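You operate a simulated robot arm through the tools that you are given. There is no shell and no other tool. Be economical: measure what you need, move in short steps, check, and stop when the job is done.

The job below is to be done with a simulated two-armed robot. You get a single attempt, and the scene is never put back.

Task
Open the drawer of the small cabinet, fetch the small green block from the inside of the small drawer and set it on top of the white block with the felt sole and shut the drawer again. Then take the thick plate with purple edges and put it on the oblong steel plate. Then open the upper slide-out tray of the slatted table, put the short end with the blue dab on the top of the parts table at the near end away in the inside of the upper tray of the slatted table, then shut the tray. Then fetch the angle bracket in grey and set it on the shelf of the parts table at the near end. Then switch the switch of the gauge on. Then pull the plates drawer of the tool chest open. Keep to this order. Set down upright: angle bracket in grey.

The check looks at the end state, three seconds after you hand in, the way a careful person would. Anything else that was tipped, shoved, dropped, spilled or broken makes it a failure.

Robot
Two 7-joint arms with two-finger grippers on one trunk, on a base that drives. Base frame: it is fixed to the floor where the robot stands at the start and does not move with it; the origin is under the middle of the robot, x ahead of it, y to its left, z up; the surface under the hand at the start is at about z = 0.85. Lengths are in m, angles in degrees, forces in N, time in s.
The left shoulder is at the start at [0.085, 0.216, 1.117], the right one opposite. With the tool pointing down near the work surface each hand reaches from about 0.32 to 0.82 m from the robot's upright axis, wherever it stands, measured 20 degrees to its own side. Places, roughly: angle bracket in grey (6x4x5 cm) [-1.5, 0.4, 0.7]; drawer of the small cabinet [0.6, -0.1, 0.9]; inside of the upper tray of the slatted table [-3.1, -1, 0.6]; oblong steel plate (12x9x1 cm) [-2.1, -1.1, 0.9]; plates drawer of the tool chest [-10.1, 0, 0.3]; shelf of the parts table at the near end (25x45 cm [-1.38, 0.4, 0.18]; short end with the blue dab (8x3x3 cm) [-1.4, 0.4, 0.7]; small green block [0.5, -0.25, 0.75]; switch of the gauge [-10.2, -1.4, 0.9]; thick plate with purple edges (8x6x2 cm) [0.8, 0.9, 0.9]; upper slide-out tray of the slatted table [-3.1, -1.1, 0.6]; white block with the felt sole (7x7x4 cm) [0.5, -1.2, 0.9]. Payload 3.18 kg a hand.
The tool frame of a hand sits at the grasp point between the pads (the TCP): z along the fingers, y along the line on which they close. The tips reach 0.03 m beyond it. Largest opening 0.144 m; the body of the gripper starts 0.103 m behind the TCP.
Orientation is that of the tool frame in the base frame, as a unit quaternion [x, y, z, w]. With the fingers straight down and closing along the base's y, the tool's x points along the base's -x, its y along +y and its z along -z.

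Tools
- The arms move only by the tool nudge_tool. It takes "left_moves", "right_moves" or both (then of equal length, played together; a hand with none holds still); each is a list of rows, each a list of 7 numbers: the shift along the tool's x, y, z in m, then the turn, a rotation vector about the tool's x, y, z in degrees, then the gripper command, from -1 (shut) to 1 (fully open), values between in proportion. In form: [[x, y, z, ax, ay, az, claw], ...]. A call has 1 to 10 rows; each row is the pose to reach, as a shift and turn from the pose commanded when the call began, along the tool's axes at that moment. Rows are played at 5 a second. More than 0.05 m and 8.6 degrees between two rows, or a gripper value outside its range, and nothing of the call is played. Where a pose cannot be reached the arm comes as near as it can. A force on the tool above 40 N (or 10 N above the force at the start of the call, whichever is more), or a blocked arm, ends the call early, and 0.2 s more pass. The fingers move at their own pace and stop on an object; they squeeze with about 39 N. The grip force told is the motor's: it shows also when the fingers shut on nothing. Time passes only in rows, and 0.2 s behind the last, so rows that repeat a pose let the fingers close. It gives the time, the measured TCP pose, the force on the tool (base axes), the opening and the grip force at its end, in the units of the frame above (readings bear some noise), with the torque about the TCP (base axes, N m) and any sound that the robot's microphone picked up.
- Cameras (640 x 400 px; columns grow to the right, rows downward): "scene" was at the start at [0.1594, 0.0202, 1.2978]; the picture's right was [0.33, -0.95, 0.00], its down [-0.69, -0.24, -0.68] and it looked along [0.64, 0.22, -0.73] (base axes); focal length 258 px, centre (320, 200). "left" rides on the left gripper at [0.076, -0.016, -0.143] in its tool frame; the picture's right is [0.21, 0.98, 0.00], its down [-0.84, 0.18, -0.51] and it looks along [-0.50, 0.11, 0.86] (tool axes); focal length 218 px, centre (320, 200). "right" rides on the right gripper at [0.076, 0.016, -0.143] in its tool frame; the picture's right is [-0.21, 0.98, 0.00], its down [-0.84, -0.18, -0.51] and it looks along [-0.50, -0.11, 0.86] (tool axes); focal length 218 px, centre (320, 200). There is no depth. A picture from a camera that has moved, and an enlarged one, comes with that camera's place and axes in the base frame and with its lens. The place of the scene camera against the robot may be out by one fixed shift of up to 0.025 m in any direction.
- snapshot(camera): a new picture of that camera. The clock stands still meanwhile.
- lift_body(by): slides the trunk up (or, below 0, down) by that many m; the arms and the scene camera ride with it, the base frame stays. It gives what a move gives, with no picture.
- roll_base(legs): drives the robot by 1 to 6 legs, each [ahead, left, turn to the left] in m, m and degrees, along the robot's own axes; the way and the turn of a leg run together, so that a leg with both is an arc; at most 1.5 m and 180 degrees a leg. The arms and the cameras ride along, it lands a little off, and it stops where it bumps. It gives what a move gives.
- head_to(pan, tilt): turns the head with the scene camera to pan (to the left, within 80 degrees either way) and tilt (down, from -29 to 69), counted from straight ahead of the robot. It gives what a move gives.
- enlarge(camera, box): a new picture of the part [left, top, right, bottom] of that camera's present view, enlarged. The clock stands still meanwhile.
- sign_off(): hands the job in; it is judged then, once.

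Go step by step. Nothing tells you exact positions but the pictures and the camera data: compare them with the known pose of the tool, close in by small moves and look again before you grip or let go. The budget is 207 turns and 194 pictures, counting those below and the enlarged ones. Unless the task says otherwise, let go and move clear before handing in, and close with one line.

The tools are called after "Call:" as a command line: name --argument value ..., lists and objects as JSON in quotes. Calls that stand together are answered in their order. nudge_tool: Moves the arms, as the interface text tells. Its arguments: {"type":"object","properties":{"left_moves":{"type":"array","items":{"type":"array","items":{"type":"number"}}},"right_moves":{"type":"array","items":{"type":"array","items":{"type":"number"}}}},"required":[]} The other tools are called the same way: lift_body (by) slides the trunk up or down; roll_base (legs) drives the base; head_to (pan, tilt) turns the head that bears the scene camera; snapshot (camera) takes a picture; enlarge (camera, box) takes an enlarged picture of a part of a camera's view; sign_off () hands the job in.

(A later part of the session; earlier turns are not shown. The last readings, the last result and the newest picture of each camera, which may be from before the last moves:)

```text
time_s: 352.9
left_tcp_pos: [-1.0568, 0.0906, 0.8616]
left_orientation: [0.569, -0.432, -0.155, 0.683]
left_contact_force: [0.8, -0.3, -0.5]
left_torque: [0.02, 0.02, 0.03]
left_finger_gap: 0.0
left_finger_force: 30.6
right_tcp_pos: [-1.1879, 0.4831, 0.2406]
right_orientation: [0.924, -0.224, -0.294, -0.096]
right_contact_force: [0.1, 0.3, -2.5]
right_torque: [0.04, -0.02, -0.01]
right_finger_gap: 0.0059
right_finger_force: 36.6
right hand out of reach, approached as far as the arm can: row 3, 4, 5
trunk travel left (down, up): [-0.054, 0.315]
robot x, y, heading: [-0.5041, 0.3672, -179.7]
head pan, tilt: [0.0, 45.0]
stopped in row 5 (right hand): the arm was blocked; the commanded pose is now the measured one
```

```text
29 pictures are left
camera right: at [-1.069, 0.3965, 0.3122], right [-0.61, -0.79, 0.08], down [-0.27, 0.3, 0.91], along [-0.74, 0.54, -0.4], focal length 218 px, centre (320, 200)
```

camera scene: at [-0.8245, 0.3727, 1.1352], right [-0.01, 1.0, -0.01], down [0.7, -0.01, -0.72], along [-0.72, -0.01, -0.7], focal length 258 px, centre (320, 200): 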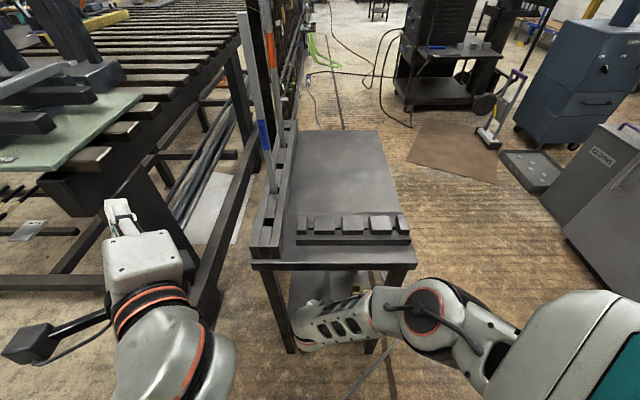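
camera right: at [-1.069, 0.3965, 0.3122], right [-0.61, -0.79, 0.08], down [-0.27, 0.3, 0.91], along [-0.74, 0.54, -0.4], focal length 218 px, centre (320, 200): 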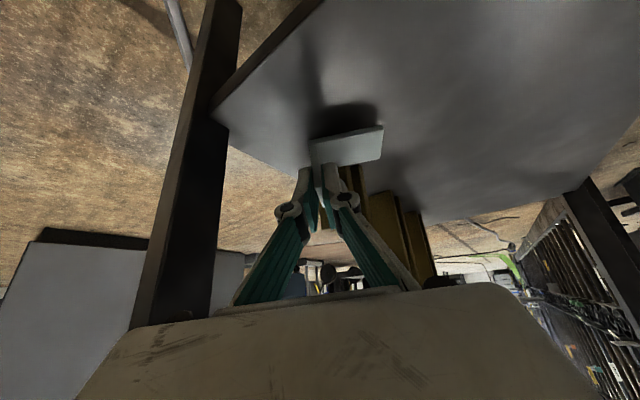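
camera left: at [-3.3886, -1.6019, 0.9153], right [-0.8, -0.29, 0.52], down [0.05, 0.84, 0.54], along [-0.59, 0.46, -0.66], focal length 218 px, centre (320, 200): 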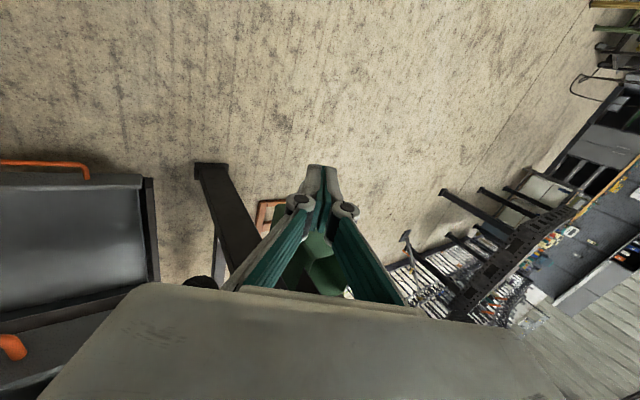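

The arm ran out of stretch and drifted sideways. I raise it back to the earlier pose, then lower the trunk 5 cm to gain reach.

Call:
nudge_tool --right_moves '[[0.002, 0.015, -0.03, -1.5, 0.7, -0.7, -1], [0.004, 0.035, -0.06, -3, 1.4, -1.4, -1], [0.006, 0.054, -0.082, -4.5, 2, -2, -1]]'

Call:
lift_body --by -0.045

```text
time_s: 353.9
left_tcp_pos: [-1.0568, 0.0913, 0.8616]
left_orientation: [0.569, -0.432, -0.155, 0.683]
left_contact_force: [-1.2, 0.8, -0.1]
left_torque: [0.0, 0.01, 0.01]
left_finger_gap: 0.0001
left_finger_force: 30.8
right_tcp_pos: [-1.1634, 0.3995, 0.3012]
right_orientation: [0.937, -0.194, -0.284, -0.056]
right_contact_force: [0.9, 0.3, -2.1]
right_torque: [-0.01, -0.02, -0.01]
right_finger_gap: 0.006
right_finger_force: 37.3
trunk travel left (down, up): [-0.054, 0.315]
robot x, y, heading: [-0.5037, 0.3672, -179.5]
head pan, tilt: [0.0, 45.0]
stopped in row 3 (right hand): the arm was blocked; the commanded pose is now the measured one
```

```text
time_s: 354.4
left_tcp_pos: [-1.0655, 0.0811, 0.9196]
left_orientation: [0.489, -0.396, -0.162, 0.76]
left_contact_force: [0.3, 0.2, -0.3]
left_torque: [0.04, -0.01, -0.06]
left_finger_gap: 0.0
left_finger_force: 30.8
right_tcp_pos: [-1.1926, 0.3972, 0.3305]
right_orientation: [0.929, -0.196, -0.31, -0.052]
right_contact_force: [0.0, 0.3, -2.4]
right_torque: [0.04, -0.08, -0.05]
right_finger_gap: 0.006
right_finger_force: 36.6
trunk travel left (down, up): [-0.058, 0.312]
robot x, y, heading: [-0.5039, 0.3659, -179.7]
head pan, tilt: [0.0, 45.0]
stopped: the arm was blocked; the commanded pose is now the measured one
```

The trunk cannot go lower (the left elbow is in the way). Instead I draw the hand nearer and roll the base closer to gain vertical reach.

Call:
nudge_tool --right_moves '[[0.037, -0.022, -0.016, 0, 1.3, 0, -1], [0.0744, -0.045, -0.032, 0, 2.7, 0, -1]]'

Call:
roll_base --legs '[[0.085, 0, 0]]'

```text
time_s: 355.0
left_tcp_pos: [-1.0667, 0.0812, 0.9211]
left_orientation: [0.487, -0.396, -0.162, 0.762]
left_contact_force: [0.1, -0.7, -0.3]
left_torque: [-0.01, 0.0, -0.03]
left_finger_gap: 0.0001
left_finger_force: 31.1
right_tcp_pos: [-1.102, 0.4066, 0.3091]
right_orientation: [0.936, -0.198, -0.286, -0.047]
right_contact_force: [0.3, 0.4, -1.8]
right_torque: [0.01, -0.07, 0.02]
right_finger_gap: 0.0056
right_finger_force: 36.1
trunk travel left (down, up): [-0.058, 0.312]
robot x, y, heading: [-0.5045, 0.3638, -179.4]
head pan, tilt: [0.0, 45.0]
```

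```text
time_s: 356.1
left_tcp_pos: [-1.1478, 0.0824, 0.9201]
left_orientation: [0.488, -0.397, -0.163, 0.76]
left_contact_force: [-0.1, 0.1, 1.0]
left_torque: [0.02, -0.01, 0.0]
left_finger_gap: 0.0001
left_finger_force: 30.7
right_tcp_pos: [-1.1718, 0.4034, 0.3067]
right_orientation: [0.94, -0.194, -0.278, -0.046]
right_contact_force: [-0.8, 0.5, -1.7]
right_torque: [0.01, -0.04, -0.02]
right_finger_gap: 0.0058
right_finger_force: 37.2
trunk travel left (down, up): [-0.058, 0.312]
robot x, y, heading: [-0.5846, 0.3669, -179.6]
head pan, tilt: [0.0, 45.0]
stopped in leg 1: the robot was blocked; the commanded pose is now the measured one
```

The base was blocked near the end of that move. I look at what is touching.

Call:
snapshot --camera "scene"

Call:
snapshot --camera "right"

```text
28 pictures are left
camera scene: at [-0.9055, 0.3681, 1.1364], right [0.0, 1.0, -0.01], down [0.7, 0.0, -0.72], along [-0.72, -0.01, -0.7], focal length 258 px, centre (320, 200)
```

scene: 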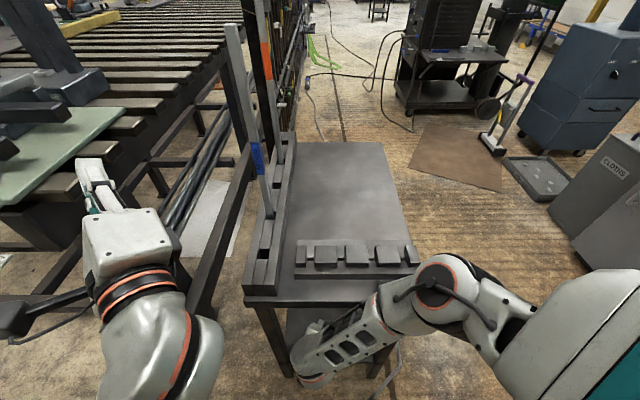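

```text
27 pictures are left
camera right: at [-1.0468, 0.3349, 0.3872], right [-0.54, -0.83, 0.13], down [-0.32, 0.35, 0.88], along [-0.78, 0.43, -0.46], focal length 218 px, centre (320, 200)
```

right: 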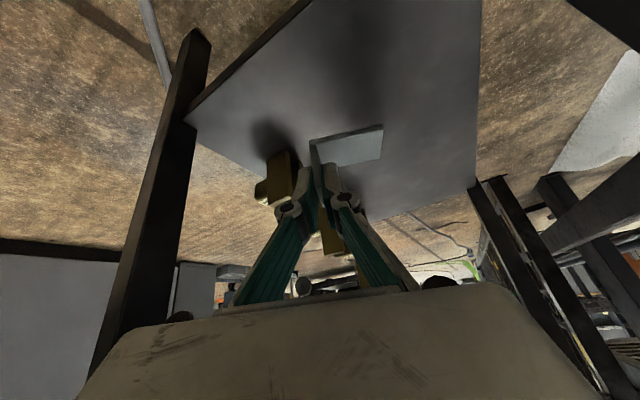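

The right elbow is touching the table's near corner. I back off 1.5 cm and lower the hand.

Call:
roll_base --legs '[[-0.02, 0, 0]]'

Call:
nudge_tool --right_moves '[[0.006, 0.005, 0.03, 0, 0, 0, -1], [0.014, 0.006, 0.052, 0, 0, 0, -1], [0.023, 0.006, 0.066, 0, 0, 0, -1]]'

```text
time_s: 356.9
left_tcp_pos: [-1.1288, 0.0822, 0.9199]
left_orientation: [0.487, -0.397, -0.162, 0.761]
left_contact_force: [-0.2, 0.1, 0.0]
left_torque: [0.05, 0.03, -0.02]
left_finger_gap: 0.0
left_finger_force: 30.9
right_tcp_pos: [-1.1548, 0.4042, 0.3067]
right_orientation: [0.939, -0.194, -0.279, -0.047]
right_contact_force: [0.1, 0.1, -1.8]
right_torque: [0.02, -0.02, -0.02]
right_finger_gap: 0.0063
right_finger_force: 36.7
trunk travel left (down, up): [-0.058, 0.312]
robot x, y, heading: [-0.565, 0.3707, -179.7]
head pan, tilt: [0.0, 45.0]
```

```text
time_s: 357.7
left_tcp_pos: [-1.1292, 0.0818, 0.9219]
left_orientation: [0.488, -0.397, -0.162, 0.76]
left_contact_force: [-0.5, -0.1, 0.1]
left_torque: [-0.02, -0.01, -0.02]
left_finger_gap: 0.0001
left_finger_force: 30.7
right_tcp_pos: [-1.1727, 0.4041, 0.2391]
right_orientation: [0.939, -0.193, -0.28, -0.047]
right_contact_force: [-0.2, 0.0, -3.1]
right_torque: [0.05, -0.05, 0.01]
right_finger_gap: 0.0061
right_finger_force: 36.9
trunk travel left (down, up): [-0.058, 0.312]
robot x, y, heading: [-0.5652, 0.3673, -179.6]
head pan, tilt: [0.0, 45.0]
```

The hand reached z 0.239, level to about 1°. I lower the last bit in 4 mm steps.

Call:
nudge_tool --right_moves '[[0.0022, 0, 0.0034, 0, 0, 0, -1], [0.0044, 0, 0.0067, 0, 0, 0, -1], [0.0065, 0, 0.01, 0, 0, 0, -1], [0.0082, 0, 0.0126, 0, 0, 0, -1]]'

Call:
enlarge --camera "right" --box '[220, 60, 460, 210]'

```text
time_s: 358.7
left_tcp_pos: [-1.1289, 0.0815, 0.9202]
left_orientation: [0.488, -0.397, -0.163, 0.76]
left_contact_force: [-0.2, -0.5, 0.3]
left_torque: [-0.02, 0.01, -0.01]
left_finger_gap: 0.0001
left_finger_force: 30.7
right_tcp_pos: [-1.1797, 0.4093, 0.2271]
right_orientation: [0.937, -0.198, -0.284, -0.049]
right_contact_force: [0.0, -1.9, 11.3]
right_torque: [0.22, 0.29, -0.03]
right_finger_gap: 0.006
right_finger_force: 36.7
trunk travel left (down, up): [-0.058, 0.312]
robot x, y, heading: [-0.5668, 0.3637, -179.5]
head pan, tilt: [0.0, 45.0]
```

```text
2.67 times, centred on (340, 135) of right
camera zoom: at [-1.0547, 0.3384, 0.3052], right [-0.55, -0.83, 0.13], down [-0.31, 0.35, 0.88], along [-0.78, 0.44, -0.45], focal length 582 px, centre (267, 373)
```

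zoom: 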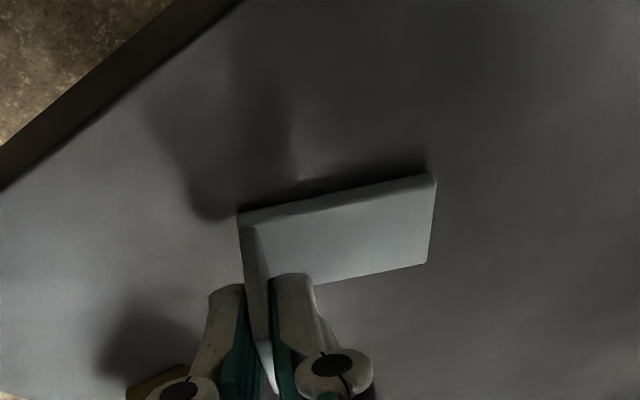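

The bracket stands flat on the shelf. I open just a little (a brass item is near the left finger), then rise straight up off the wall.

Call:
nudge_tool --right_moves '[[0, 0, 0, 0, 0, 0, -0.85], [0, 0, 0, 0, 0, 0, -0.74], [0, 0, 0, 0, 0, 0, -0.74], [-0.0055, 0, -0.0084, 0, 0, 0, -0.74], [-0.0165, 0, -0.025, 0, 0, 0, -0.74], [-0.0275, 0, -0.042, 0, 0, 0, -0.74], [-0.0385, 0, -0.059, 0, 0, 0, -0.74]]'

Call:
snapshot --camera "right"

```text
time_s: 360.3
left_tcp_pos: [-1.1294, 0.0809, 0.9202]
left_orientation: [0.488, -0.397, -0.162, 0.76]
left_contact_force: [0.8, -1.0, -0.1]
left_torque: [0.0, 0.02, -0.03]
left_finger_gap: 0.0
left_finger_force: 31.5
right_tcp_pos: [-1.1724, 0.4058, 0.295]
right_orientation: [0.939, -0.193, -0.279, -0.046]
right_contact_force: [-0.2, 0.1, -0.5]
right_torque: [0.01, -0.04, 0.0]
right_finger_gap: 0.0189
right_finger_force: 0.1
trunk travel left (down, up): [-0.058, 0.312]
robot x, y, heading: [-0.564, 0.3674, -179.8]
head pan, tilt: [0.0, 45.0]
```

```text
25 pictures are left
camera right: at [-1.0465, 0.3359, 0.3747], right [-0.54, -0.83, 0.13], down [-0.32, 0.35, 0.88], along [-0.78, 0.43, -0.46], focal length 218 px, centre (320, 200)
```

right: 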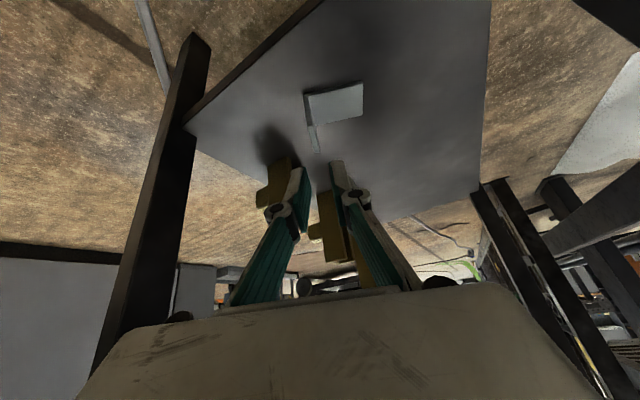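

The bracket stands upright on the shelf. I back straight out, then raise the trunk and the hand.

Call:
roll_base --legs '[[-0.27, 0, 0]]'

Call:
nudge_tool --right_moves '[[-0.022, 0, -0.033, 0, 0, 0, -1], [-0.044, 0, -0.066, 0, 0, 0, -1], [-0.066, 0, -0.1, 0, 0, 0, -1], [-0.088, 0, -0.133, 0, 0, 0, -1], [-0.11, 0, -0.166, 0, 0, 0, -1], [-0.132, 0, -0.2, 0, 0, 0, -1], [-0.154, 0, -0.233, 0, 0, 0, -1], [-0.176, 0, -0.266, 0, 0, 0, -1], [-0.198, 0, -0.3, 0, 0, 0, -1], [-0.21, 0, -0.32, 0, 0, 0, -1]]'

Call:
lift_body --by 0.143

Call:
snapshot --camera "scene"

```text
time_s: 362.2
left_tcp_pos: [-0.8666, 0.0808, 0.9211]
left_orientation: [0.489, -0.395, -0.16, 0.761]
left_contact_force: [-0.1, 0.0, 0.5]
left_torque: [0.01, -0.02, 0.0]
left_finger_gap: 0.0
left_finger_force: 31.2
right_tcp_pos: [-0.9094, 0.4039, 0.2954]
right_orientation: [0.94, -0.191, -0.28, -0.045]
right_contact_force: [-0.3, -0.3, -0.6]
right_torque: [-0.01, -0.03, -0.01]
right_finger_gap: 0.0188
right_finger_force: 0.1
trunk travel left (down, up): [-0.058, 0.312]
robot x, y, heading: [-0.3025, 0.3706, -179.4]
head pan, tilt: [0.0, 45.0]
```

```text
time_s: 363.9
left_tcp_pos: [-0.8669, 0.0814, 0.9197]
left_orientation: [0.488, -0.396, -0.161, 0.761]
left_contact_force: [-0.2, 0.1, 0.6]
left_torque: [-0.02, -0.04, 0.04]
left_finger_gap: 0.0
left_finger_force: 31.3
right_tcp_pos: [-0.9245, 0.5072, 0.5374]
right_orientation: [0.925, -0.194, -0.296, -0.136]
right_contact_force: [0.0, 0.4, 0.1]
right_torque: [0.0, 0.04, -0.01]
right_finger_gap: 0.0002
right_finger_force: 30.4
trunk travel left (down, up): [-0.058, 0.312]
robot x, y, heading: [-0.3028, 0.367, -179.4]
head pan, tilt: [0.0, 45.0]
stopped in row 8 (right hand): the arm was blocked; the commanded pose is now the measured one
```

```text
time_s: 365.0
left_tcp_pos: [-0.8645, 0.0067, 1.0237]
left_orientation: [0.512, -0.359, -0.105, 0.773]
left_contact_force: [-0.1, -0.7, 0.4]
left_torque: [-0.06, 0.06, 0.0]
left_finger_gap: 0.0
left_finger_force: 31.1
right_tcp_pos: [-0.9312, 0.5023, 0.6477]
right_orientation: [0.924, -0.191, -0.3, -0.14]
right_contact_force: [0.4, -0.4, -0.6]
right_torque: [0.03, 0.03, -0.01]
right_finger_gap: 0.0
right_finger_force: 30.2
trunk travel left (down, up): [-0.165, 0.205]
robot x, y, heading: [-0.2993, 0.3684, -179.2]
head pan, tilt: [0.0, 45.0]
stopped: the arm was blocked; the commanded pose is now the measured one
```

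```text
24 pictures are left
camera scene: at [-0.5222, 0.3607, 1.2634], right [-0.01, 1.0, 0.0], down [0.71, 0.01, -0.71], along [-0.71, -0.01, -0.71], focal length 258 px, centre (320, 200)
```

scene: 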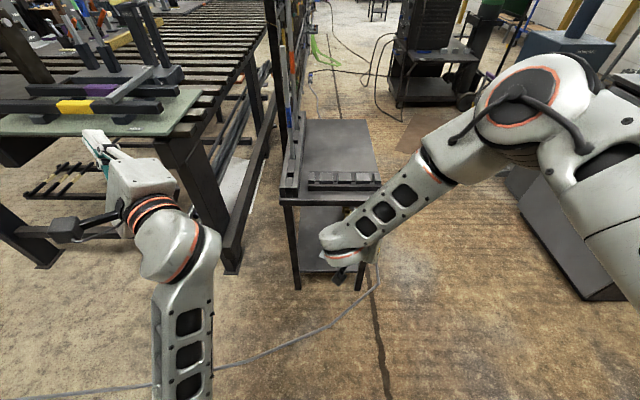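

The route is clear. I drive around and down the lane toward the far end (gauge near x -10.2, y -1.4).

Call:
roll_base --legs '[[0, 0, 89], [1.2, 0, 0], [1.12, 0, 0], [0, 0, -90], [1.5, 0, 0], [1.5, 0, 0]]'

Call:
head_to --pan 0 --tilt 15

Call:
snapshot --camera "scene"

```text
time_s: 398.1
left_tcp_pos: [-3.98, -2.0067, 1.0223]
left_orientation: [0.492, -0.387, -0.147, 0.766]
left_contact_force: [0.5, 0.2, -0.4]
left_torque: [0.0, 0.03, 0.0]
left_finger_gap: 0.0
left_finger_force: 30.9
right_tcp_pos: [-3.9939, -1.5092, 0.6457]
right_orientation: [0.912, -0.24, -0.292, -0.156]
right_contact_force: [-0.6, 0.3, 0.3]
right_torque: [0.01, -0.03, 0.01]
right_finger_gap: 0.0
right_finger_force: 30.8
trunk travel left (down, up): [-0.165, 0.205]
robot x, y, heading: [-3.3797, -1.7063, 174.5]
head pan, tilt: [0.0, 45.0]
```

```text
time_s: 399.1
left_tcp_pos: [-3.9788, -2.0078, 1.0217]
left_orientation: [0.491, -0.388, -0.145, 0.766]
left_contact_force: [0.2, 0.1, 0.2]
left_torque: [-0.01, -0.01, 0.01]
left_finger_gap: 0.0
left_finger_force: 30.9
right_tcp_pos: [-3.9939, -1.5083, 0.6456]
right_orientation: [0.913, -0.239, -0.292, -0.156]
right_contact_force: [-1.6, 0.5, -0.1]
right_torque: [-0.02, 0.0, 0.01]
right_finger_gap: 0.0001
right_finger_force: 31.0
trunk travel left (down, up): [-0.165, 0.205]
robot x, y, heading: [-3.3827, -1.7095, 174.4]
head pan, tilt: [0.0, 15.0]
```

```text
23 pictures are left
camera scene: at [-3.6139, -1.6924, 1.3092], right [0.1, 1.0, 0.0], down [0.26, -0.03, -0.97], along [-0.96, 0.09, -0.26], focal length 258 px, centre (320, 200)
```

scene: 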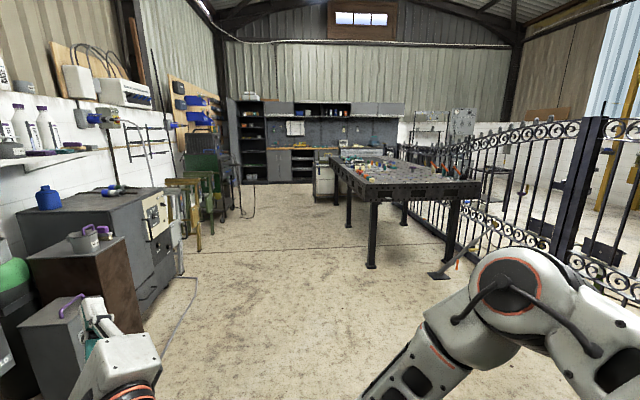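

The lane to the far bench is open: the black table lies at y > -0.97, the machines at y < -2.4. I drive on straight.

Call:
roll_base --legs '[[0, 0, 5.6], [1.5, 0, 0], [1.5, 0, 0], [1.2, 0, 0]]'

Call:
head_to --pan 0 --tilt 25

Call:
snapshot --camera "scene"

```text
time_s: 419.9
left_tcp_pos: [-8.1763, -2.0425, 1.022]
left_orientation: [0.512, -0.361, -0.105, 0.772]
left_contact_force: [-0.4, 0.0, 0.1]
left_torque: [0.01, 0.0, 0.03]
left_finger_gap: 0.0001
left_finger_force: 30.8
right_tcp_pos: [-8.2418, -1.5472, 0.6463]
right_orientation: [0.924, -0.193, -0.3, -0.14]
right_contact_force: [0.2, -0.3, -0.1]
right_torque: [0.0, 0.01, -0.05]
right_finger_gap: 0.0
right_finger_force: 30.9
trunk travel left (down, up): [-0.165, 0.205]
robot x, y, heading: [-7.6119, -1.6825, -179.5]
head pan, tilt: [0.0, 15.0]
```

```text
time_s: 420.6
left_tcp_pos: [-8.1778, -2.0411, 1.0217]
left_orientation: [0.511, -0.361, -0.105, 0.773]
left_contact_force: [0.5, 0.0, 0.2]
left_torque: [0.01, 0.02, -0.02]
left_finger_gap: 0.0
left_finger_force: 30.9
right_tcp_pos: [-8.242, -1.5464, 0.6459]
right_orientation: [0.924, -0.192, -0.3, -0.14]
right_contact_force: [-1.0, 0.5, -0.7]
right_torque: [-0.03, 0.02, -0.01]
right_finger_gap: 0.0
right_finger_force: 30.5
trunk travel left (down, up): [-0.165, 0.205]
robot x, y, heading: [-7.6128, -1.683, -180.0]
head pan, tilt: [0.0, 25.0]
```

```text
22 pictures are left
camera scene: at [-7.845, -1.6894, 1.2931], right [-0.01, 1.0, 0.0], down [0.42, 0.0, -0.91], along [-0.91, -0.01, -0.42], focal length 258 px, centre (320, 200)
```

scene: 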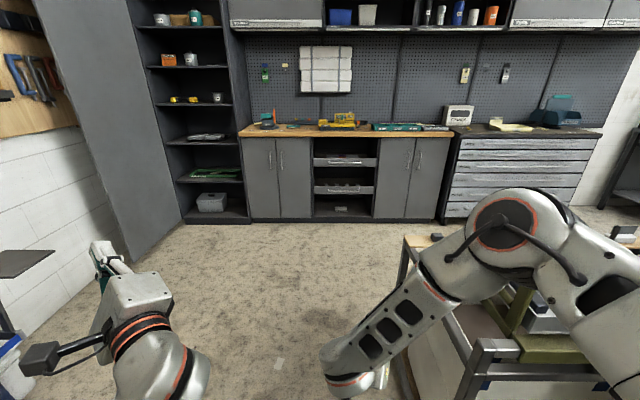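

I see the bench (front x≈-10.1, top z≈0.89) with a yellow device near y -1.4, and the tool chest to its right. A vise table is close to my right arm, so I sidestep left, then move up.

Call:
roll_base --legs '[[0, 0.17, 0], [1.2, 0, 0], [0.55, 0, 0]]'

Call:
lift_body --by 0.1

Call:
head_to --pan -15 --tilt 30

Call:
snapshot --camera "scene"

```text
time_s: 431.1
left_tcp_pos: [-9.901, -2.2289, 1.0225]
left_orientation: [0.511, -0.361, -0.106, 0.773]
left_contact_force: [0.0, -0.6, -0.3]
left_torque: [0.05, 0.02, 0.0]
left_finger_gap: 0.0001
left_finger_force: 30.4
right_tcp_pos: [-9.9575, -1.7354, 0.6426]
right_orientation: [0.926, -0.193, -0.292, -0.143]
right_contact_force: [-0.5, -0.6, -0.9]
right_torque: [-0.02, -0.03, -0.02]
right_finger_gap: 0.0
right_finger_force: 30.8
trunk travel left (down, up): [-0.165, 0.205]
robot x, y, heading: [-9.3372, -1.8684, -179.6]
head pan, tilt: [0.0, 25.0]
stopped in leg 3: the force on the tool passed its limit at 45 N (the readings are from after the stop); the commanded pose is now the measured one
```

```text
time_s: 432.4
left_tcp_pos: [-9.8986, -2.2571, 1.1268]
left_orientation: [0.506, -0.349, -0.083, 0.785]
left_contact_force: [0.1, -0.2, 0.4]
left_torque: [-0.04, 0.02, -0.01]
left_finger_gap: 0.0001
left_finger_force: 30.2
right_tcp_pos: [-9.958, -1.7345, 0.7429]
right_orientation: [0.926, -0.193, -0.292, -0.143]
right_contact_force: [0.4, -0.3, -0.4]
right_torque: [0.02, -0.02, 0.03]
right_finger_gap: 0.0001
right_finger_force: 30.3
trunk travel left (down, up): [-0.265, 0.105]
robot x, y, heading: [-9.3383, -1.8664, -179.6]
head pan, tilt: [0.0, 25.0]
```

```text
time_s: 433.2
left_tcp_pos: [-9.8992, -2.2499, 1.1241]
left_orientation: [0.503, -0.354, -0.085, 0.784]
left_contact_force: [0.0, 0.3, -0.5]
left_torque: [-0.01, -0.02, -0.04]
left_finger_gap: 0.0
left_finger_force: 31.1
right_tcp_pos: [-9.9583, -1.7339, 0.743]
right_orientation: [0.926, -0.193, -0.292, -0.143]
right_contact_force: [0.4, -0.3, 0.0]
right_torque: [0.01, -0.04, 0.0]
right_finger_gap: 0.0
right_finger_force: 30.5
trunk travel left (down, up): [-0.265, 0.105]
robot x, y, heading: [-9.3331, -1.8692, -179.6]
head pan, tilt: [-15.0, 30.0]
```

```text
21 pictures are left
camera scene: at [-9.4909, -1.853, 1.3907], right [0.25, 0.97, 0.0], down [0.48, -0.13, -0.87], along [-0.84, 0.22, -0.5], focal length 258 px, centre (320, 200)
```

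scene: 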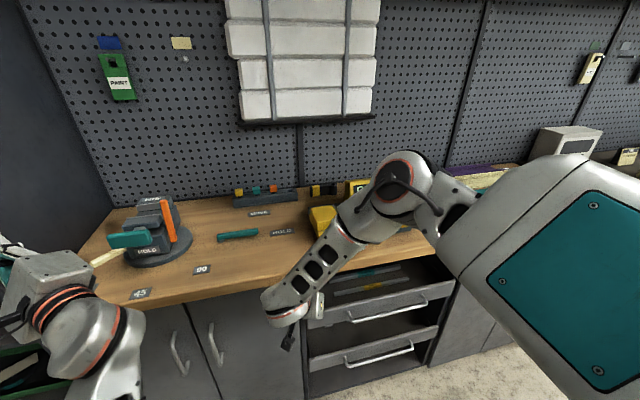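

The low right fingers met the bench's cabinet front. I back off, then raise the right hand and turn it straight down so I can see and reach the gauge.

Call:
roll_base --legs '[[-0.15, 0, 0]]'

Call:
nudge_tool --right_moves '[[-0.02, -0.005, -0.03, -2.8, 5.7, -3.8, -1], [-0.045, -0.012, -0.06, -5.6, 11.4, -7.6, -1], [-0.07, -0.018, -0.09, -8.4, 17.2, -11.4, -1], [-0.09, -0.025, -0.12, -11.2, 22.9, -15.1, -1], [-0.115, -0.03, -0.15, -14, 28.6, -18.9, -1], [-0.135, -0.035, -0.18, -16.8, 34.3, -22.7, -1], [-0.155, -0.04, -0.21, -16.8, 34.3, -22.7, -1]]'

Call:
snapshot --camera "scene"

```text
time_s: 434.6
left_tcp_pos: [-9.7473, -2.2456, 1.1218]
left_orientation: [0.502, -0.359, -0.086, 0.782]
left_contact_force: [0.3, -0.1, 1.2]
left_torque: [-0.01, -0.06, -0.05]
left_finger_gap: 0.0
left_finger_force: 30.5
right_tcp_pos: [-9.8079, -1.7335, 0.7435]
right_orientation: [0.925, -0.193, -0.293, -0.143]
right_contact_force: [0.7, -0.2, 1.0]
right_torque: [-0.02, 0.0, 0.03]
right_finger_gap: 0.0001
right_finger_force: 31.0
trunk travel left (down, up): [-0.265, 0.105]
robot x, y, heading: [-9.1867, -1.8707, -179.8]
head pan, tilt: [-15.0, 30.0]
```

```text
time_s: 436.2
left_tcp_pos: [-9.7458, -2.2469, 1.1215]
left_orientation: [0.5, -0.358, -0.083, 0.784]
left_contact_force: [-0.3, -0.6, -0.6]
left_torque: [0.02, -0.01, -0.01]
left_finger_gap: 0.0
left_finger_force: 30.9
right_tcp_pos: [-9.8026, -1.7352, 1.0102]
right_orientation: [1.0, 0.001, -0.001, 0.0]
right_contact_force: [-0.7, -0.2, -0.6]
right_torque: [-0.03, 0.02, -0.01]
right_finger_gap: 0.0002
right_finger_force: 30.6
trunk travel left (down, up): [-0.265, 0.105]
robot x, y, heading: [-9.1887, -1.866, -179.7]
head pan, tilt: [-15.0, 30.0]
```

```text
20 pictures are left
camera scene: at [-9.3395, -1.8521, 1.3909], right [0.25, 0.97, 0.0], down [0.48, -0.13, -0.87], along [-0.84, 0.22, -0.5], focal length 258 px, centre (320, 200)
```

scene: 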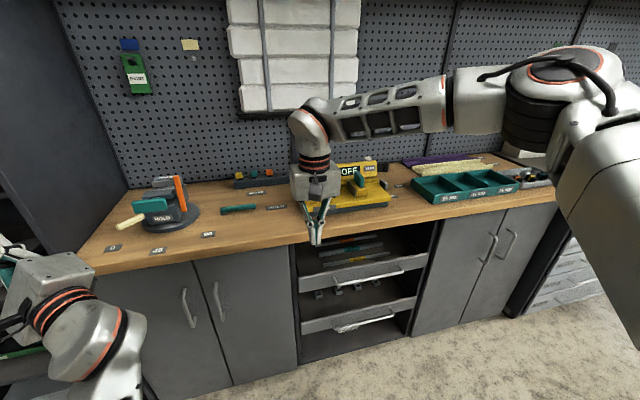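

The yellow device shows "OFF" with a teal lever. I zoom in on it.

Call:
enlarge --camera "scene" --box '[300, 145, 410, 225]'

```text
5.00 times, centred on (355, 185) of scene
camera zoom: at [-9.3395, -1.8521, 1.3909], right [0.25, 0.97, 0.0], down [0.48, -0.13, -0.87], along [-0.84, 0.22, -0.5], focal length 1289 px, centre (145, 275)
```

zoom: 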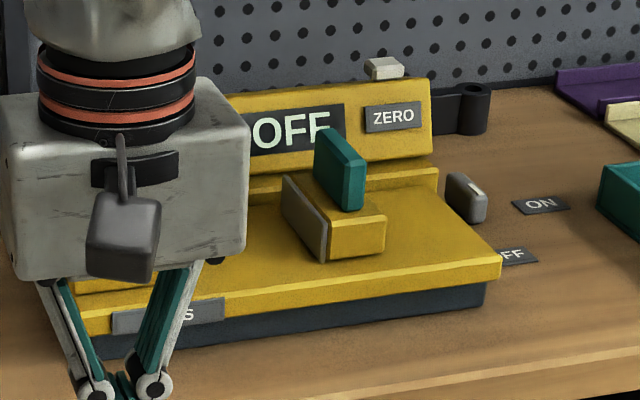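

The gauge's grey side switch is at about (-10.17, -1.37), with ON marked further back and OFF nearer. I reposition the base so the right hand camera can inspect it.

Call:
roll_base --legs '[[0, -0.33, 0], [0.2, 0, 0]]'

Call:
snapshot --camera "right"

```text
time_s: 440.8
left_tcp_pos: [-9.9525, -1.9211, 1.1214]
left_orientation: [0.5, -0.359, -0.083, 0.784]
left_contact_force: [0.1, 0.6, -0.4]
left_torque: [-0.03, 0.03, 0.05]
left_finger_gap: 0.0001
left_finger_force: 30.5
right_tcp_pos: [-10.0074, -1.4085, 1.0069]
right_orientation: [1.0, 0.001, -0.001, 0.0]
right_contact_force: [-0.8, 0.0, -0.5]
right_torque: [-0.01, -0.02, -0.02]
right_finger_gap: 0.0001
right_finger_force: 30.4
trunk travel left (down, up): [-0.265, 0.105]
robot x, y, heading: [-9.392, -1.5465, -179.6]
head pan, tilt: [-15.0, 30.0]
```

```text
18 pictures are left
camera right: at [-9.9309, -1.4257, 1.1513], right [-0.21, -0.98, 0.0], down [-0.84, 0.18, 0.51], along [-0.5, 0.11, -0.86], focal length 218 px, centre (320, 200)
```

right: 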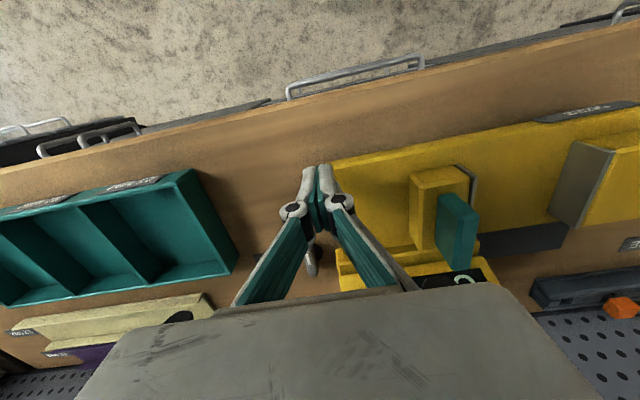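

The gripper hides the switch. I shift the hand to the right, and view the switch with the scene camera.

Call:
nudge_tool --right_moves '[[0, -0.04, -0.01, 0, 0, 0, -1], [0, -0.08, -0.02, 0, 0, 0, -1], [0, -0.12, -0.02, 0, 0, 0, -1], [0, -0.16, -0.02, 0, 0, 0, -1]]'

Call:
enlarge --camera "scene" --box '[270, 190, 370, 260]'

```text
time_s: 441.8
left_tcp_pos: [-9.9502, -1.9224, 1.1214]
left_orientation: [0.499, -0.359, -0.083, 0.785]
left_contact_force: [-0.7, 0.5, 0.0]
left_torque: [0.07, 0.0, 0.02]
left_finger_gap: 0.0001
left_finger_force: 30.5
right_tcp_pos: [-10.0083, -1.2496, 1.0281]
right_orientation: [1.0, 0.001, -0.001, 0.001]
right_contact_force: [0.6, 0.4, -0.9]
right_torque: [-0.02, 0.0, 0.03]
right_finger_gap: 0.0
right_finger_force: 30.6
trunk travel left (down, up): [-0.265, 0.105]
robot x, y, heading: [-9.3863, -1.5424, -179.6]
head pan, tilt: [-15.0, 30.0]
```

```text
5.71 times, centred on (320, 225) of scene
camera zoom: at [-9.5432, -1.526, 1.3907], right [0.25, 0.97, 0.0], down [0.48, -0.13, -0.87], along [-0.84, 0.22, -0.5], focal length 1473 px, centre (320, 57)
```

zoom: 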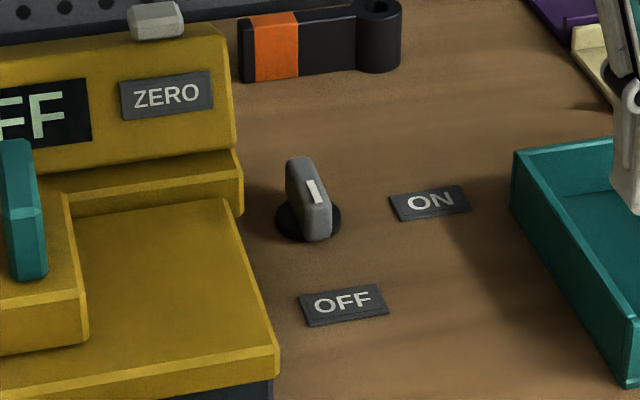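

The switch is a rotary knob at about (-10.205, -1.363), pointing to OFF (+x); ON is at +y, so it needs a 90° counter-clockwise turn. I roll forward 0.2 m and bring the right hand over the knob.

Call:
roll_base --legs '[[0.2, 0, 0]]'

Call:
nudge_tool --right_moves '[[0, 0.04, 0.0, 0, 0, 0, -0.6], [0, 0.08, 0.0, 0, 0, 0, -0.3], [0.005, 0.115, 0.02, 0, 0, 0, -0.3], [0.005, 0.115, 0.04, 0, 0, 0, -0.3]]'

Call:
snapshot --camera "right"

```text
time_s: 443.4
left_tcp_pos: [-10.151, -1.9223, 1.1204]
left_orientation: [0.499, -0.36, -0.084, 0.784]
left_contact_force: [0.4, 0.0, 0.1]
left_torque: [0.02, -0.03, 0.03]
left_finger_gap: 0.0001
left_finger_force: 30.9
right_tcp_pos: [-10.2071, -1.2496, 1.0286]
right_orientation: [1.0, -0.001, -0.001, 0.0]
right_contact_force: [-1.3, 0.4, -1.0]
right_torque: [0.0, -0.06, -0.01]
right_finger_gap: 0.0
right_finger_force: 30.4
trunk travel left (down, up): [-0.265, 0.105]
robot x, y, heading: [-9.5893, -1.5419, -179.5]
head pan, tilt: [-15.0, 30.0]
```

```text
time_s: 444.4
left_tcp_pos: [-10.1506, -1.9206, 1.1221]
left_orientation: [0.498, -0.359, -0.084, 0.785]
left_contact_force: [0.6, 0.2, -0.5]
left_torque: [-0.05, 0.05, 0.02]
left_finger_gap: 0.0001
left_finger_force: 30.7
right_tcp_pos: [-10.2013, -1.3607, 0.9903]
right_orientation: [1.0, -0.001, -0.001, 0.001]
right_contact_force: [0.3, 12.0, 5.9]
right_torque: [-0.55, -0.01, 0.02]
right_finger_gap: 0.0427
right_finger_force: 0.1
trunk travel left (down, up): [-0.265, 0.105]
robot x, y, heading: [-9.5896, -1.5425, -179.6]
head pan, tilt: [-15.0, 30.0]
```

```text
16 pictures are left
camera right: at [-10.1235, -1.3783, 1.1336], right [-0.21, -0.98, 0.0], down [-0.84, 0.18, 0.51], along [-0.5, 0.11, -0.86], focal length 218 px, centre (320, 200)
```

right: 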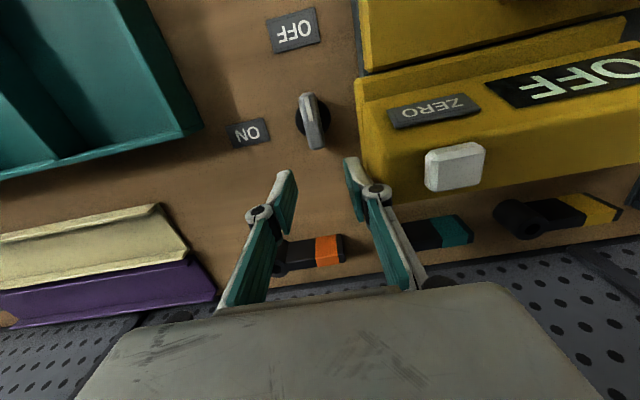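

The hand camera puts the knob at about (-10.162, -1.363), and a finger is brushing the gauge. I rise and shift 4 cm toward me.

Call:
nudge_tool --right_moves '[[0, -0.004, -0.02, 0, 0, 0, -0.4], [0.02, -0.004, -0.02, 0, 0, 0, -0.4], [0.039, 0.0, -0.01, 0, 0, 0, -0.4], [0.039, 0.002, 0.015, 0, 0, 0, -0.4]]'

Call:
snapshot --camera "right"

```text
time_s: 445.4
left_tcp_pos: [-10.1494, -1.9208, 1.1225]
left_orientation: [0.498, -0.359, -0.084, 0.785]
left_contact_force: [0.1, -0.7, 0.1]
left_torque: [0.01, 0.0, -0.01]
left_finger_gap: 0.0
left_finger_force: 30.6
right_tcp_pos: [-10.1605, -1.3638, 0.9739]
right_orientation: [1.0, -0.002, 0.0, 0.0]
right_contact_force: [8.1, 15.3, 10.8]
right_torque: [-0.88, 0.18, 0.26]
right_finger_gap: 0.0339
right_finger_force: 0.0
trunk travel left (down, up): [-0.265, 0.105]
robot x, y, heading: [-9.589, -1.547, -179.9]
head pan, tilt: [-15.0, 30.0]
```

```text
15 pictures are left
camera right: at [-10.0831, -1.3813, 1.1184], right [-0.21, -0.98, 0.0], down [-0.84, 0.18, 0.51], along [-0.5, 0.11, -0.86], focal length 218 px, centre (320, 200)
```

right: 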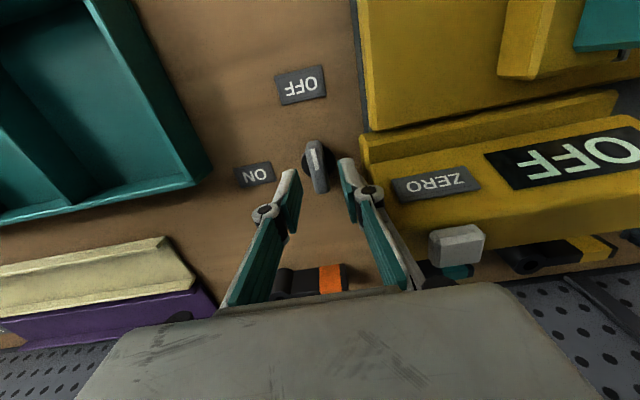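

The open gripper interferes with the gauge housing. Instead I will push the knob's pointer end around with closed fingers. I rise, close, and come down on the gauge side of the pointer.

Call:
nudge_tool --right_moves '[[0, -0.008, -0.02, 0, 0, 0, -0.5], [0, -0.008, -0.05, 0, 0, 0, -0.8], [0, -0.008, -0.05, 0, 0, 0, -1], [0.0185, 0.02, -0.05, 0, 0, 0, -1], [0.0185, 0.02, -0.02, 0, 0, 0, -1], [0.0185, 0.02, 0.015, 0, 0, 0, -1]]'

Call:
snapshot --camera "right"

```text
time_s: 446.8
left_tcp_pos: [-10.1502, -1.921, 1.1228]
left_orientation: [0.498, -0.358, -0.084, 0.785]
left_contact_force: [-0.5, -0.2, -0.3]
left_torque: [0.01, -0.01, 0.01]
left_finger_gap: 0.0
left_finger_force: 30.9
right_tcp_pos: [-10.1446, -1.3856, 0.959]
right_orientation: [1.0, -0.003, -0.002, -0.001]
right_contact_force: [2.9, 13.6, 10.6]
right_torque: [-0.14, 0.0, 0.06]
right_finger_gap: 0.0001
right_finger_force: 31.0
trunk travel left (down, up): [-0.265, 0.105]
robot x, y, heading: [-9.5886, -1.548, -179.9]
head pan, tilt: [-15.0, 30.0]
```

```text
14 pictures are left
camera right: at [-10.0671, -1.4028, 1.1027], right [-0.21, -0.98, 0.0], down [-0.84, 0.18, 0.51], along [-0.5, 0.11, -0.86], focal length 218 px, centre (320, 200)
```

right: 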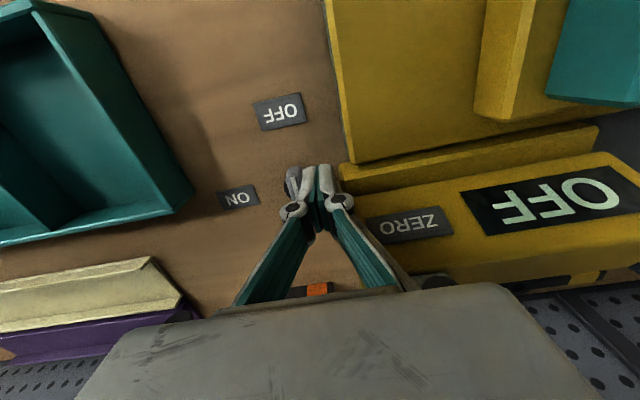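

The finger still brushes the gauge on that side. I instead use the free side: push the knob's far end toward -y from the +y side. I lift over and come down there.

Call:
nudge_tool --right_moves '[[0, -0.01, -0.03, 0, 0, 0, -1], [0, -0.025, -0.05, 0, 0, 0, -1], [-0.03, -0.047, -0.05, 0, 0, 0, -1], [-0.03, -0.047, -0.02, 0, 0, 0, -1], [-0.03, -0.047, 0.01, 0, 0, 0, -1], [-0.03, -0.047, 0.026, 0, 0, 0, -1]]'

Call:
snapshot --camera "right"

```text
time_s: 448.2
left_tcp_pos: [-10.15, -1.9221, 1.1222]
left_orientation: [0.499, -0.359, -0.084, 0.784]
left_contact_force: [0.0, -0.6, -0.3]
left_torque: [0.02, 0.0, -0.03]
left_finger_gap: 0.0
left_finger_force: 30.4
right_tcp_pos: [-10.1729, -1.3401, 0.9337]
right_orientation: [1.0, -0.001, -0.001, 0.0]
right_contact_force: [1.4, 0.2, 0.9]
right_torque: [-0.02, -0.02, 0.0]
right_finger_gap: 0.0
right_finger_force: 30.9
trunk travel left (down, up): [-0.265, 0.105]
robot x, y, heading: [-9.5875, -1.5438, -179.7]
head pan, tilt: [-15.0, 30.0]
```

```text
13 pictures are left
camera right: at [-10.0958, -1.3567, 1.077], right [-0.21, -0.98, 0.0], down [-0.84, 0.18, 0.51], along [-0.5, 0.11, -0.86], focal length 218 px, centre (320, 200)
```

right: 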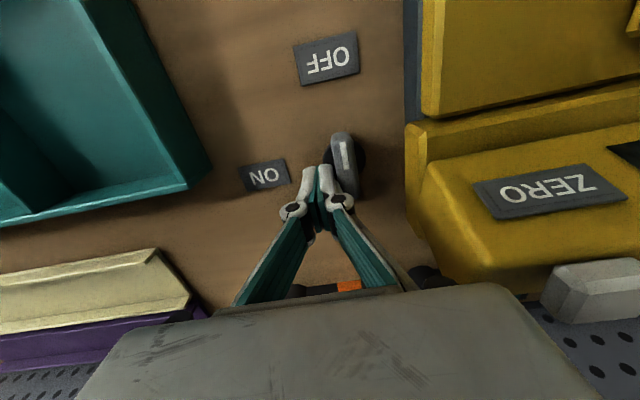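

The closed fingers are beside the knob's far half on the free side. I push toward -y in small steps.

Call:
nudge_tool --right_moves '[[0, 0.006, 0, 0, 0, 0, -1], [0, 0.012, 0, 0, 0, 0, -1], [0, 0.018, 0, 0, 0, 0, -1], [0, 0.023, 0, 0, 0, 0, -1], [0, 0.027, 0, 0, 0, 0, -1]]'

Call:
snapshot --camera "right"

```text
time_s: 448.9
left_tcp_pos: [-10.1506, -1.9201, 1.1222]
left_orientation: [0.497, -0.361, -0.085, 0.784]
left_contact_force: [0.1, -0.4, -0.2]
left_torque: [-0.03, 0.04, -0.03]
left_finger_gap: 0.0
left_finger_force: 30.3
right_tcp_pos: [-10.1746, -1.3437, 0.9343]
right_orientation: [1.0, -0.008, -0.001, -0.005]
right_contact_force: [2.7, 13.7, 5.2]
right_torque: [0.0, -0.04, 0.17]
right_finger_gap: 0.0001
right_finger_force: 31.0
trunk travel left (down, up): [-0.265, 0.105]
robot x, y, heading: [-9.5898, -1.5422, -179.9]
head pan, tilt: [-15.0, 30.0]
stopped in row 3 (right hand): the force on the tool passed its limit at 44 N (the readings are from after the stop); the commanded pose is now the measured one
```

```text
12 pictures are left
camera right: at [-10.0975, -1.3618, 1.0772], right [-0.22, -0.97, -0.01], down [-0.84, 0.19, 0.51], along [-0.5, 0.12, -0.86], focal length 218 px, centre (320, 200)
```

right: 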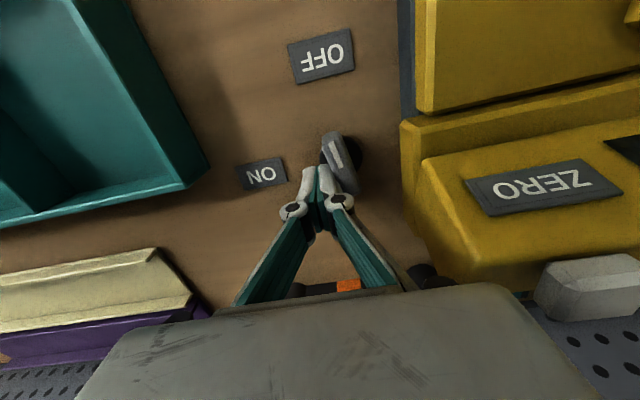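

The knob turned about 20° but my contact was too near its pivot. I move 1 cm further out along the knob for better leverage and push again.

Call:
nudge_tool --right_moves '[[0, -0.006, 0, 0, 0, 0, -1], [-0.011, -0.006, 0, 0, 0, 0, -1], [-0.011, 0.002, 0, 0, 0, 0, -1], [-0.011, 0.008, 0, 0, 0, 0, -1], [-0.011, 0.013, 0, 0, 0, 0, -1], [-0.011, 0.018, 0, 0, 0, 0, -1], [-0.011, 0.022, 0, 0, 0, 0, -1]]'

Call:
snapshot --camera "right"

```text
time_s: 450.5
left_tcp_pos: [-10.1515, -1.9203, 1.1216]
left_orientation: [0.498, -0.36, -0.085, 0.784]
left_contact_force: [-0.9, 0.2, 0.3]
left_torque: [-0.01, 0.01, -0.02]
left_finger_gap: 0.0001
left_finger_force: 30.7
right_tcp_pos: [-10.1849, -1.366, 0.9337]
right_orientation: [1.0, -0.006, -0.001, -0.004]
right_contact_force: [1.3, 2.3, 0.3]
right_torque: [-0.22, 0.14, 0.02]
right_finger_gap: 0.0002
right_finger_force: 30.6
trunk travel left (down, up): [-0.265, 0.105]
robot x, y, heading: [-9.5873, -1.5469, -179.9]
head pan, tilt: [-15.0, 30.0]
```

```text
11 pictures are left
camera right: at [-10.108, -1.3848, 1.0767], right [-0.22, -0.98, -0.01], down [-0.84, 0.19, 0.51], along [-0.5, 0.12, -0.86], focal length 218 px, centre (320, 200)
```

right: 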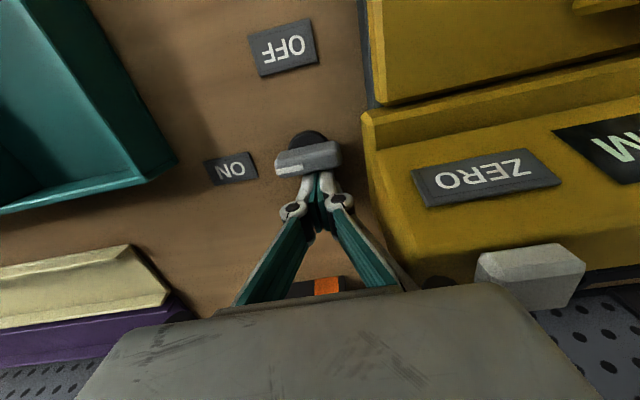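

The knob now points to ON and the gauge display has lit up. I rise, back away, and strafe to the tool chest.

Call:
nudge_tool --right_moves '[[-0.003, 0, -0.03, 0, 0, 0, -1], [-0.003, -0.005, -0.07, 0, 0, 0, -1], [0, -0.01, -0.11, 0, 0, 0, -1], [0.03, -0.01, -0.12, 0, 0, 0, -1], [0.07, -0.01, -0.12, 0, 0, 0, -1]]'

Call:
roll_base --legs '[[-0.3, 0, 0], [0, -1.3, 0]]'

Call:
head_to --pan 0 --tilt 48

Call:
snapshot --camera "scene"

```text
time_s: 451.7
left_tcp_pos: [-10.1509, -1.9205, 1.1224]
left_orientation: [0.499, -0.36, -0.084, 0.784]
left_contact_force: [0.0, -0.1, 0.4]
left_torque: [-0.01, -0.03, -0.01]
left_finger_gap: 0.0001
left_finger_force: 30.7
right_tcp_pos: [-10.1138, -1.3597, 1.0556]
right_orientation: [1.0, -0.006, -0.002, -0.002]
right_contact_force: [0.8, 0.7, -0.1]
right_torque: [0.02, 0.01, 0.03]
right_finger_gap: 0.0001
right_finger_force: 30.6
trunk travel left (down, up): [-0.265, 0.105]
robot x, y, heading: [-9.5932, -1.5434, -180.1]
head pan, tilt: [-15.0, 30.0]
```

```text
time_s: 465.2
left_tcp_pos: [-9.8537, -0.5885, 1.1212]
left_orientation: [0.497, -0.362, -0.087, 0.784]
left_contact_force: [-0.1, -0.3, -0.1]
left_torque: [0.04, -0.03, -0.01]
left_finger_gap: 0.0
left_finger_force: 30.5
right_tcp_pos: [-9.8136, -0.0276, 1.053]
right_orientation: [1.0, -0.01, -0.002, -0.004]
right_contact_force: [-0.3, 1.1, 0.8]
right_torque: [0.0, 0.01, 0.05]
right_finger_gap: 0.0001
right_finger_force: 31.0
trunk travel left (down, up): [-0.265, 0.105]
robot x, y, heading: [-9.2925, -0.2145, 179.7]
head pan, tilt: [-15.0, 30.0]
```

```text
time_s: 466.0
left_tcp_pos: [-9.8533, -0.588, 1.1224]
left_orientation: [0.498, -0.361, -0.086, 0.784]
left_contact_force: [0.5, -0.2, 0.5]
left_torque: [-0.01, 0.02, -0.01]
left_finger_gap: 0.0
left_finger_force: 31.1
right_tcp_pos: [-9.8143, -0.0274, 1.054]
right_orientation: [1.0, -0.009, -0.002, -0.004]
right_contact_force: [0.1, 0.4, -0.3]
right_torque: [0.02, -0.01, 0.02]
right_finger_gap: 0.0001
right_finger_force: 30.4
trunk travel left (down, up): [-0.265, 0.105]
robot x, y, heading: [-9.2917, -0.2137, 179.9]
head pan, tilt: [0.0, 48.0]
```

```text
10 pictures are left
camera scene: at [-9.4341, -0.2194, 1.3639], right [0.0, 1.0, 0.0], down [0.74, 0.0, -0.67], along [-0.67, 0.0, -0.74], focal length 258 px, centre (320, 200)
```

scene: 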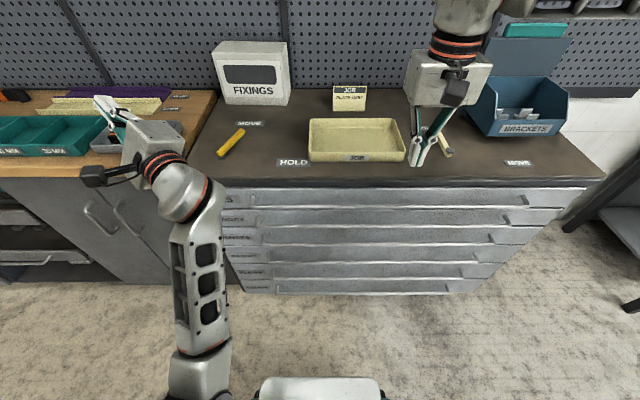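

I see the chest with six full-width drawers, labelled at the left. I zoom in on the labels.

Call:
enlarge --camera "scene" --box '[210, 180, 370, 300]'

```text
3.33 times, centred on (290, 240) of scene
camera zoom: at [-9.4341, -0.2194, 1.3639], right [0.0, 1.0, 0.0], down [0.74, 0.0, -0.67], along [-0.67, 0.0, -0.74], focal length 860 px, centre (420, 67)
```

zoom: 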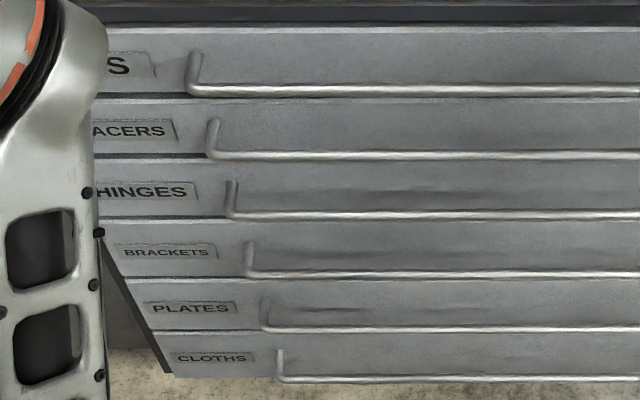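

PLATES is the fifth drawer; its U-bar handle is at about x -9.94, z 0.29. I back up 0.1 m, pitch the right hand 40° while lowering it, then lower the trunk.

Call:
roll_base --legs '[[-0.12, 0, 0]]'

Call:
nudge_tool --right_moves '[[-0.022, 0.005, 0.042, 0, -6.7, 0, -1], [-0.044, 0.01, 0.083, 0, -13.4, 0, -1], [-0.065, 0.015, 0.125, 0, -20, 0, -1], [-0.087, 0.02, 0.166, 0, -26.7, 0, -1], [-0.11, 0.025, 0.208, 0, -33.4, 0, -1], [-0.13, 0.03, 0.25, 0, -40, 0, -1]]'

Call:
lift_body --by -0.2

```text
time_s: 467.2
left_tcp_pos: [-9.7346, -0.5875, 1.1211]
left_orientation: [0.497, -0.361, -0.087, 0.784]
left_contact_force: [0.3, -0.7, 0.9]
left_torque: [0.04, -0.04, -0.01]
left_finger_gap: 0.0
left_finger_force: 31.0
right_tcp_pos: [-9.6938, -0.0275, 1.0539]
right_orientation: [1.0, -0.009, -0.003, -0.004]
right_contact_force: [0.3, 1.1, 0.1]
right_torque: [0.03, 0.03, -0.03]
right_finger_gap: 0.0001
right_finger_force: 31.2
trunk travel left (down, up): [-0.265, 0.105]
robot x, y, heading: [-9.1677, -0.2183, 179.8]
head pan, tilt: [0.0, 48.0]
```

```text
time_s: 468.6
left_tcp_pos: [-9.7352, -0.5881, 1.1196]
left_orientation: [0.497, -0.362, -0.086, 0.784]
left_contact_force: [-0.1, 0.3, 0.6]
left_torque: [0.01, 0.0, -0.01]
left_finger_gap: 0.0
left_finger_force: 30.9
right_tcp_pos: [-9.827, -0.0542, 0.8024]
right_orientation: [0.939, -0.007, -0.345, -0.005]
right_contact_force: [-0.3, 0.1, -0.5]
right_torque: [-0.03, -0.01, -0.01]
right_finger_gap: 0.0002
right_finger_force: 31.0
trunk travel left (down, up): [-0.265, 0.105]
robot x, y, heading: [-9.1684, -0.2118, 179.6]
head pan, tilt: [0.0, 48.0]
```

```text
time_s: 470.6
left_tcp_pos: [-9.7409, -0.5875, 0.9179]
left_orientation: [0.437, -0.388, -0.057, 0.81]
left_contact_force: [0.9, -0.6, 0.3]
left_torque: [0.03, -0.04, -0.05]
left_finger_gap: 0.0
left_finger_force: 30.7
right_tcp_pos: [-9.8007, -0.0541, 0.5518]
right_orientation: [0.957, -0.007, -0.289, -0.008]
right_contact_force: [0.0, 0.4, 0.6]
right_torque: [0.01, -0.01, -0.02]
right_finger_gap: 0.0003
right_finger_force: 30.6
trunk travel left (down, up): [-0.067, 0.303]
robot x, y, heading: [-9.1721, -0.2128, 179.9]
head pan, tilt: [0.0, 48.0]
stopped: the arm was blocked; the commanded pose is now the measured one
```

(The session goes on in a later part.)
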